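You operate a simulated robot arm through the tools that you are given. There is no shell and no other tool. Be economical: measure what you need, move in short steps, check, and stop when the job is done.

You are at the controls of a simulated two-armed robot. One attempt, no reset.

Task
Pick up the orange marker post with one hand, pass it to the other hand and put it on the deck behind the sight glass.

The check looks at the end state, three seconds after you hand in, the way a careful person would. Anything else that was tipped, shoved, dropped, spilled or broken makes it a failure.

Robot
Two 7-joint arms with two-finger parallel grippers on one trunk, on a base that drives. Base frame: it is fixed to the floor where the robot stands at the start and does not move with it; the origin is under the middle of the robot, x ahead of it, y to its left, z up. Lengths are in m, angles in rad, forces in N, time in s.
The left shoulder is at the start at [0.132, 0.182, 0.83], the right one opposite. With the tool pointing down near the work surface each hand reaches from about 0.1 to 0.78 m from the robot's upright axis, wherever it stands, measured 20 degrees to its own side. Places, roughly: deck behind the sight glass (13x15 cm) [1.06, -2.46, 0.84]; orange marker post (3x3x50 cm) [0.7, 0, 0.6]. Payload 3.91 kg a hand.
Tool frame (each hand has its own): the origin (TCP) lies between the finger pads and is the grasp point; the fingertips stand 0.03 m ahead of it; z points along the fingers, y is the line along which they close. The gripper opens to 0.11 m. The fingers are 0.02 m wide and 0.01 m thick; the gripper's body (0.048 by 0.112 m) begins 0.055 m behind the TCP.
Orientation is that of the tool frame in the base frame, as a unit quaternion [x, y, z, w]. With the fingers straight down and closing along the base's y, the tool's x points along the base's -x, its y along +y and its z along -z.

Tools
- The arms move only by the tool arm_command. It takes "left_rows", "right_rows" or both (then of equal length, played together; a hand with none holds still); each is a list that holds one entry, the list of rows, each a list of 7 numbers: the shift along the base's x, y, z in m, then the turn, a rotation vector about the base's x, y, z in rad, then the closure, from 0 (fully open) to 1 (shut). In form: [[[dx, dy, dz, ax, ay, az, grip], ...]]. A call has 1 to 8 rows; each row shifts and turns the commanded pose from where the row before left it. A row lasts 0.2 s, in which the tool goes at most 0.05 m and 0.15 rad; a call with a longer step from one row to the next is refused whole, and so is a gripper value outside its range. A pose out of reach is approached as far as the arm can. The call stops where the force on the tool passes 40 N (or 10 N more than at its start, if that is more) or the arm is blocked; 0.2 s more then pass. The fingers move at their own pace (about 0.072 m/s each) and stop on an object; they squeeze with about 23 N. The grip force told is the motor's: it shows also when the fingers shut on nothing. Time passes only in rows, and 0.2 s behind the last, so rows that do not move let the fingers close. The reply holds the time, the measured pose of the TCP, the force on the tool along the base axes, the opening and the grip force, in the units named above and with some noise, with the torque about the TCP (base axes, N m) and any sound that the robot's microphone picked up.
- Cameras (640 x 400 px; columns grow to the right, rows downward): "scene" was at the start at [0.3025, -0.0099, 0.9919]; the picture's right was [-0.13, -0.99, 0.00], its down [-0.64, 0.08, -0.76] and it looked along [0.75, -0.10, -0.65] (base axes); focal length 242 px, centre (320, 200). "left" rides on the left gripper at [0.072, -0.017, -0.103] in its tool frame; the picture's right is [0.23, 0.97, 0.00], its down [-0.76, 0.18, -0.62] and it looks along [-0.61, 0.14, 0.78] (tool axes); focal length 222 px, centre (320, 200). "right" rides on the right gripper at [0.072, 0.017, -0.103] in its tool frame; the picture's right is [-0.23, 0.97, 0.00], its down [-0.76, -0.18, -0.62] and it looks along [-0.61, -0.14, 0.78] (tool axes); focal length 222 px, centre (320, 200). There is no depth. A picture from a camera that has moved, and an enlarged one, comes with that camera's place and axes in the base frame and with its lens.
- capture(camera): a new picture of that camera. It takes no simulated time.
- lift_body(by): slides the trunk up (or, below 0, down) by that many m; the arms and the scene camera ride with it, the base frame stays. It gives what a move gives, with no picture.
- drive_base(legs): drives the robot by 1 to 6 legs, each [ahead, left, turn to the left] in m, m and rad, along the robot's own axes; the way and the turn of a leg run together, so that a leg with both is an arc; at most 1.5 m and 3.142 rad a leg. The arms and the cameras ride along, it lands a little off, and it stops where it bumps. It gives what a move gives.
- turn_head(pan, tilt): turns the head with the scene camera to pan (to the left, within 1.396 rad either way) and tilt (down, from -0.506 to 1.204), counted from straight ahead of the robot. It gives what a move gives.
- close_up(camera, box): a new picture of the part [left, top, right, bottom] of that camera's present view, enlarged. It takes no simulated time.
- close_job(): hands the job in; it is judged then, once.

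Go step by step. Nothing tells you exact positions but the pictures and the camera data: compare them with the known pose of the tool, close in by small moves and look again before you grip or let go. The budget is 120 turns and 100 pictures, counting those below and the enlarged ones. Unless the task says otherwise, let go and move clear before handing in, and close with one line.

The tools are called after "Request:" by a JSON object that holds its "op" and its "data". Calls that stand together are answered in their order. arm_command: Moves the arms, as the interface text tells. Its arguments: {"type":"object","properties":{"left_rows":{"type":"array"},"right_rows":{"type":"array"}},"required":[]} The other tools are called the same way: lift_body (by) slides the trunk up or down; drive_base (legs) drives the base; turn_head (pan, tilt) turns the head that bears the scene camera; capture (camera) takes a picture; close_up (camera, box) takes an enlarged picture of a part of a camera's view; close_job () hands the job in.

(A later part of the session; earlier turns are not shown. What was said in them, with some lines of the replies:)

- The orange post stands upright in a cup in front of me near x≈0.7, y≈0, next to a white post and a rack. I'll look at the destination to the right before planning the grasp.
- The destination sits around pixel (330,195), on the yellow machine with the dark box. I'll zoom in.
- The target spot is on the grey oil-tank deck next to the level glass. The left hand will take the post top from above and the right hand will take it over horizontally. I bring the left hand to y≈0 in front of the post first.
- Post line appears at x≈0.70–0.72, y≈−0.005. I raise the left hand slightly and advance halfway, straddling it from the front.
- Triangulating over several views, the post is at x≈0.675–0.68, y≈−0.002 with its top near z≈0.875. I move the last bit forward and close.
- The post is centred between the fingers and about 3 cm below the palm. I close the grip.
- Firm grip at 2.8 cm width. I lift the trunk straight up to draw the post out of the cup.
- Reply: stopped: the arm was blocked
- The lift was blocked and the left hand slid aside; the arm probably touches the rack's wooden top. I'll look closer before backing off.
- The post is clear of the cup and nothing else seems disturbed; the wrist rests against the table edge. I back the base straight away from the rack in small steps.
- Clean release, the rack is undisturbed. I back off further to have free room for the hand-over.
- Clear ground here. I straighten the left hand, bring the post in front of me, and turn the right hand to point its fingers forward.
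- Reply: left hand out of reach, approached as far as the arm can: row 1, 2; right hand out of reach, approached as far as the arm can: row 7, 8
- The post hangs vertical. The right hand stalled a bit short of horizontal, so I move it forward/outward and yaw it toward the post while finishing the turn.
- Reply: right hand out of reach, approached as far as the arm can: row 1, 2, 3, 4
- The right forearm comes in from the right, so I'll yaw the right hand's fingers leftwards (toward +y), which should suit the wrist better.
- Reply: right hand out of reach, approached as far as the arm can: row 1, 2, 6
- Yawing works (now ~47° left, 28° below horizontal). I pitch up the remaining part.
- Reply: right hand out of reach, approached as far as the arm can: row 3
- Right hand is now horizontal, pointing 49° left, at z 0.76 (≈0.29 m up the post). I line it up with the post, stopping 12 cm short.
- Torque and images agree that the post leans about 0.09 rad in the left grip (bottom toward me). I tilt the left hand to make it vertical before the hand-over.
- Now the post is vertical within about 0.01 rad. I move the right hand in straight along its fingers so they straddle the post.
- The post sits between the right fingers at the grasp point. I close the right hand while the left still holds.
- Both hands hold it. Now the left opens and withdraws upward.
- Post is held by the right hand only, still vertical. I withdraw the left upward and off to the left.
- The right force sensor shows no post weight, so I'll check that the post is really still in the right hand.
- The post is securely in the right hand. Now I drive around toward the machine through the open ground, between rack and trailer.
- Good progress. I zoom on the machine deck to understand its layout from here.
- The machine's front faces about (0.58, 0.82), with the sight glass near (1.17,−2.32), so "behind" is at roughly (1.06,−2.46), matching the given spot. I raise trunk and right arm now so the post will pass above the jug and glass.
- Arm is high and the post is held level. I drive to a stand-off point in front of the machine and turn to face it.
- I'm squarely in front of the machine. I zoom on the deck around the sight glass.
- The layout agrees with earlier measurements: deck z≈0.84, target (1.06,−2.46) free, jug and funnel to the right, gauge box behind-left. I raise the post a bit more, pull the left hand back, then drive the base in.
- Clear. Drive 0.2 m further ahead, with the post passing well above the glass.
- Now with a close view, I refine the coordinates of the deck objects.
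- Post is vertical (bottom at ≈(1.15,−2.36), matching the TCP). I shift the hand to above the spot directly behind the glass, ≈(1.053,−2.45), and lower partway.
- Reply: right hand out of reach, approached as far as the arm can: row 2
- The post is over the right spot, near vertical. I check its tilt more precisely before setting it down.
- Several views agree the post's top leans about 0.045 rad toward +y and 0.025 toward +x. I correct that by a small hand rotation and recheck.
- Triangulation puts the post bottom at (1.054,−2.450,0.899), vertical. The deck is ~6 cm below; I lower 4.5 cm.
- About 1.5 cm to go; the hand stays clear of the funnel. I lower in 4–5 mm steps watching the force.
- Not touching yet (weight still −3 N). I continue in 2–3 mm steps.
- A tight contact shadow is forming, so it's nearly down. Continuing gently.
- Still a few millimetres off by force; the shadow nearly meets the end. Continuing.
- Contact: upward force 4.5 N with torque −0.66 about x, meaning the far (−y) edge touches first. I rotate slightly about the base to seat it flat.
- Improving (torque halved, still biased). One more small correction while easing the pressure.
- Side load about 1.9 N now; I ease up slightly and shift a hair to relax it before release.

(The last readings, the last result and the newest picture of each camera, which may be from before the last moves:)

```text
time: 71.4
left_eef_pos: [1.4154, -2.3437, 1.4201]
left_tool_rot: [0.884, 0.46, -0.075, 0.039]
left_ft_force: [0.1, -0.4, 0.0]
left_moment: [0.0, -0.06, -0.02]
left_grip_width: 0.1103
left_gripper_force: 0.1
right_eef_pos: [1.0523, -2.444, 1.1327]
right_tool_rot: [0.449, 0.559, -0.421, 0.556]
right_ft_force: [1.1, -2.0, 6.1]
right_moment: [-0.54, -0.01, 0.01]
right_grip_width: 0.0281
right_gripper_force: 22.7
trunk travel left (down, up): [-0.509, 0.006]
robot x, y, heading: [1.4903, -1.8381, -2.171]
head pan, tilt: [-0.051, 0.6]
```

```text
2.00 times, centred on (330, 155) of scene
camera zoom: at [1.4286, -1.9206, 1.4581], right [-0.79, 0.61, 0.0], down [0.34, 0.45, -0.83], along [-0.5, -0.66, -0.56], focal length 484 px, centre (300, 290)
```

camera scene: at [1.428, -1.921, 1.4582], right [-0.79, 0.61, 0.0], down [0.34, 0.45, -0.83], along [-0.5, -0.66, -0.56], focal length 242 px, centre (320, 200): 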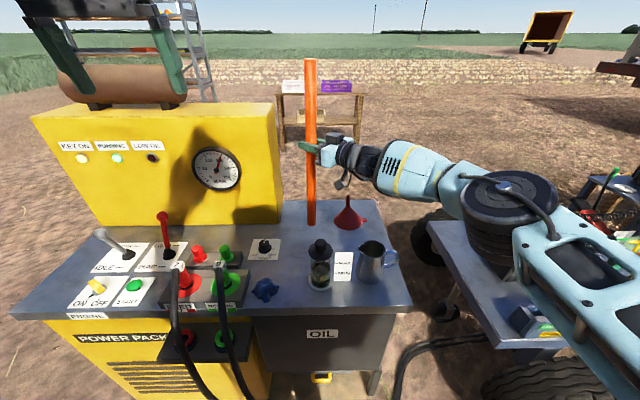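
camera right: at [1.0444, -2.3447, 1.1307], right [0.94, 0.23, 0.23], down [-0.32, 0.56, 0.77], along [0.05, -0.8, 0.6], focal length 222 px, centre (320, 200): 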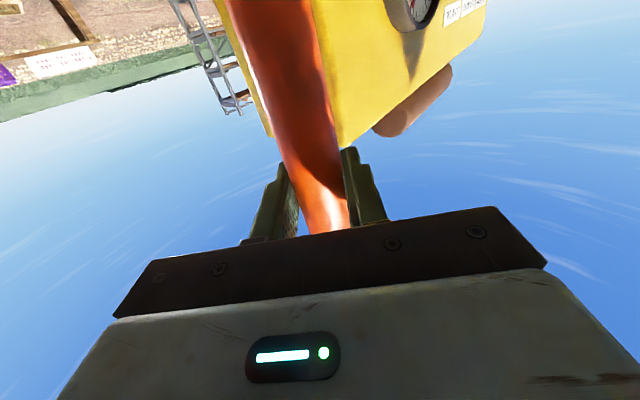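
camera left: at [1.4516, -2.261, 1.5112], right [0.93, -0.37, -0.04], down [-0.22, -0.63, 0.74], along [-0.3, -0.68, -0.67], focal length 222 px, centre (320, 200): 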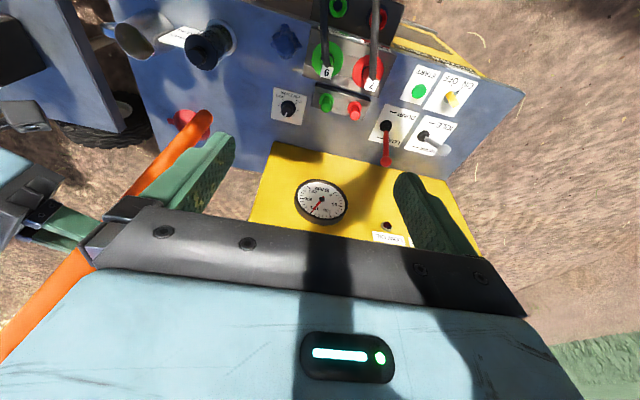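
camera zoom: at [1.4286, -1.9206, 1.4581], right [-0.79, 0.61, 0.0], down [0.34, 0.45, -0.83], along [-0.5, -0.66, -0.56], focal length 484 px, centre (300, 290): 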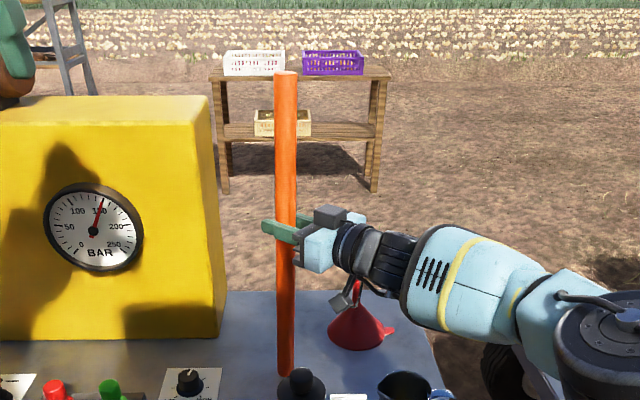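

The centre of pressure is now inside the base (flat contact). I relax half the side load and open the fingers.

Request:
{"op": "arm_command", "data": {"right_rows": [[[0, -0.0005, 0, 0, 0, 0, 1], [0, 0, 0, 0, 0, 0, 0.7], [0, 0, 0, 0, 0, 0, 0.4], [0, 0, 0, 0, 0, 0, 0], [0, 0, 0, 0, 0, 0, 0], [0, 0, 0, 0, 0, 0, 0]]]}}

Request:
{"op": "capture", "data": {"camera": "scene"}}

Request:
{"op": "capture", "data": {"camera": "right"}}

```text
time: 72.8
left_eef_pos: [1.4149, -2.3434, 1.4198]
left_tool_rot: [0.884, 0.461, -0.075, 0.039]
left_ft_force: [0.0, 0.9, 0.6]
left_moment: [-0.02, -0.02, 0.01]
left_grip_width: 0.1098
left_gripper_force: 0.0
right_eef_pos: [1.0519, -2.446, 1.1333]
right_tool_rot: [0.449, 0.559, -0.421, 0.556]
right_ft_force: [0.2, -0.3, -0.3]
right_moment: [-0.01, 0.0, 0.0]
right_grip_width: 0.1098
right_gripper_force: 0.1
trunk travel left (down, up): [-0.509, 0.006]
robot x, y, heading: [1.4931, -1.8392, -2.173]
head pan, tilt: [-0.051, 0.6]
```

```text
34 pictures are left
camera scene: at [1.4281, -1.921, 1.4581], right [-0.79, 0.61, 0.0], down [0.34, 0.45, -0.83], along [-0.5, -0.66, -0.56], focal length 242 px, centre (320, 200)
```

scene: 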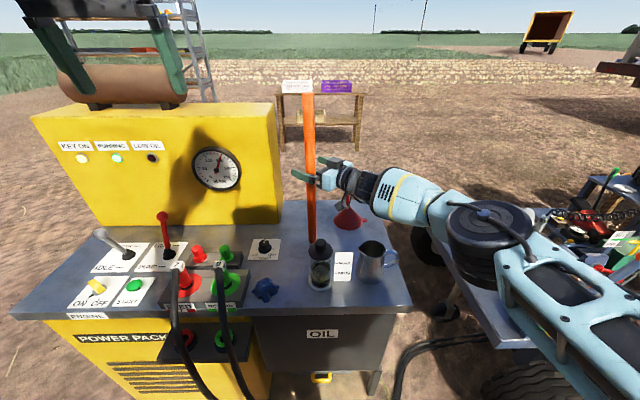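

```text
33 pictures are left
camera right: at [1.0452, -2.3379, 1.0636], right [0.94, 0.23, 0.26], down [-0.34, 0.54, 0.77], along [0.04, -0.81, 0.58], focal length 222 px, centre (320, 200)
```

right: 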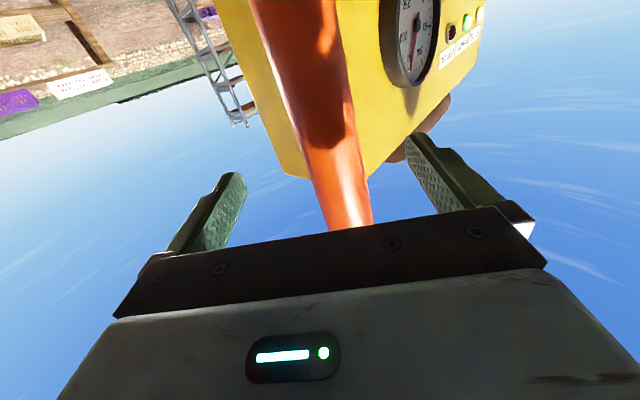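

The post stands on its own. I back the right hand straight out along its fingers, and then raise it.

Request:
{"op": "arm_command", "data": {"right_rows": [[[-0.005, 0.02, 0, 0, 0, 0, 0], [-0.0073, 0.029, 0, 0, 0, 0, 0], [-0.0073, 0.029, 0, 0, 0, 0, 0], [-0.0073, 0.029, 0, 0, 0, 0, 0], [-0.0073, 0.029, 0.01, 0, 0, 0, 0], [0, 0.03, 0.03, 0, 0, 0, 0], [0, 0.02, 0.03, 0, 0, 0, 0]]]}}

Request:
{"op": "capture", "data": {"camera": "scene"}}

Request:
{"op": "capture", "data": {"camera": "left"}}

```text
time: 74.4
left_eef_pos: [1.414, -2.3428, 1.4214]
left_tool_rot: [0.884, 0.46, -0.076, 0.039]
left_ft_force: [-0.1, 0.2, -0.2]
left_moment: [-0.03, 0.03, 0.0]
left_grip_width: 0.11
left_gripper_force: 0.0
right_eef_pos: [1.0184, -2.2574, 1.2039]
right_tool_rot: [0.448, 0.559, -0.42, 0.557]
right_ft_force: [0.7, 0.3, -0.1]
right_moment: [0.01, -0.01, -0.01]
right_grip_width: 0.1104
right_gripper_force: 0.0
trunk travel left (down, up): [-0.509, 0.006]
robot x, y, heading: [1.4899, -1.8391, -2.172]
head pan, tilt: [-0.051, 0.6]
```

```text
32 pictures are left
camera scene: at [1.4285, -1.9202, 1.4582], right [-0.79, 0.61, 0.0], down [0.34, 0.45, -0.83], along [-0.5, -0.66, -0.56], focal length 242 px, centre (320, 200)
```

scene: 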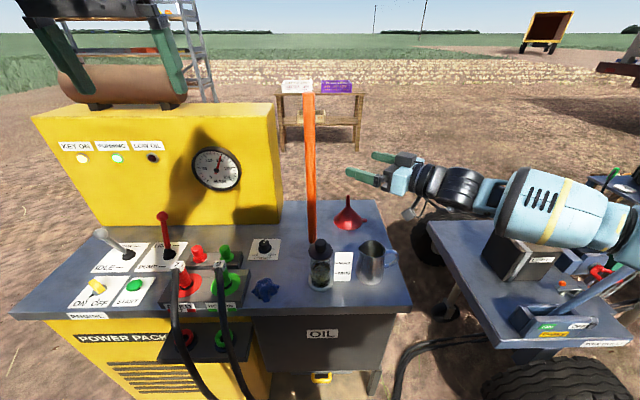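

```text
31 pictures are left
camera left: at [1.4515, -2.2608, 1.5111], right [0.93, -0.37, -0.04], down [-0.22, -0.63, 0.74], along [-0.3, -0.68, -0.67], focal length 222 px, centre (320, 200)
```

left: 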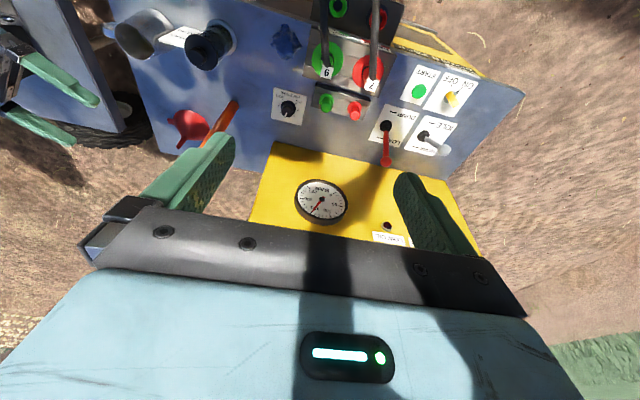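

The post stands upright behind the sight glass with jug, funnel and glass untouched. I back the base off a little and take a final look.

Request:
{"op": "drive_base", "data": {"legs": [[-0.3, 0, 0]]}}

Request:
{"op": "capture", "data": {"camera": "scene"}}

Request:
{"op": "close_up", "data": {"camera": "scene", "box": [180, 80, 420, 280]}}

```text
time: 76.5
left_eef_pos: [1.5831, -2.0954, 1.4205]
left_tool_rot: [0.886, 0.457, -0.075, 0.039]
left_ft_force: [-0.4, 0.2, -0.1]
left_moment: [0.01, -0.02, 0.01]
left_grip_width: 0.1099
left_gripper_force: 0.1
right_eef_pos: [1.1874, -2.0046, 1.2015]
right_tool_rot: [0.451, 0.557, -0.423, 0.554]
right_ft_force: [0.6, 0.2, 0.6]
right_moment: [-0.03, -0.01, -0.01]
right_grip_width: 0.1099
right_gripper_force: 0.0
trunk travel left (down, up): [-0.509, 0.006]
robot x, y, heading: [1.6612, -1.5867, -2.184]
head pan, tilt: [-0.051, 0.6]
```

```text
30 pictures are left
camera scene: at [1.6002, -1.6711, 1.4579], right [-0.79, 0.61, 0.0], down [0.35, 0.45, -0.82], along [-0.51, -0.65, -0.57], focal length 242 px, centre (320, 200)
```

scene: 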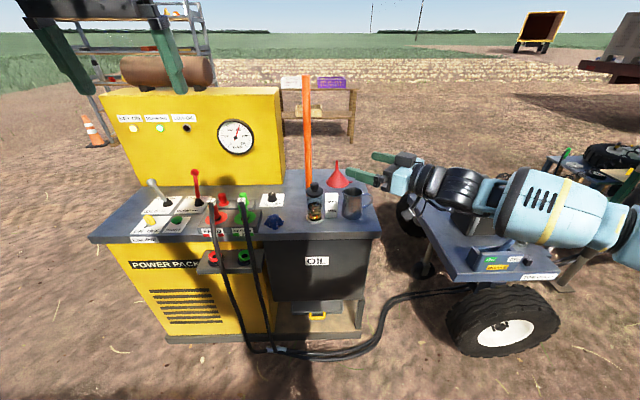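

```text
2.00 times, centred on (300, 180) of scene
camera zoom: at [1.6002, -1.6711, 1.4579], right [-0.79, 0.61, 0.0], down [0.35, 0.45, -0.82], along [-0.51, -0.65, -0.57], focal length 484 px, centre (360, 240)
```

zoom: 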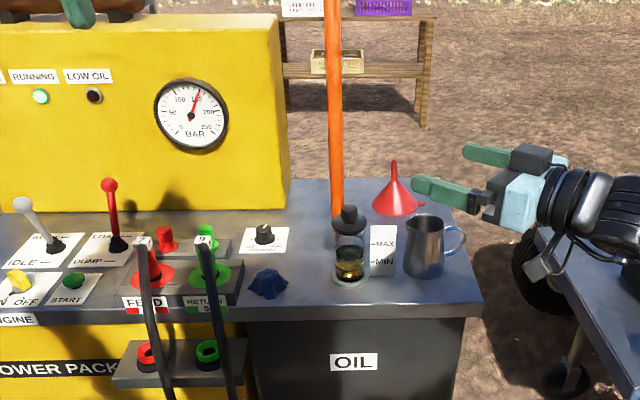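

The post stands free directly behind the sight glass, both hands are clear, and everything else on the deck is in place, so I hand in.

Request:
{"op": "close_job", "data": {}}

```text
The job is handed in.
```

The orange marker post is standing upright on the deck behind the sight glass. The left hand picked it up and passed it to the right, which set it down. Both hands are clear, and the jug, funnel and glass on the deck look undisturbed. On the way out of the cup, the left arm bumped something on the tool rack (probably its wooden top). The rack and its tools looked unmoved in the pictures afterwards.
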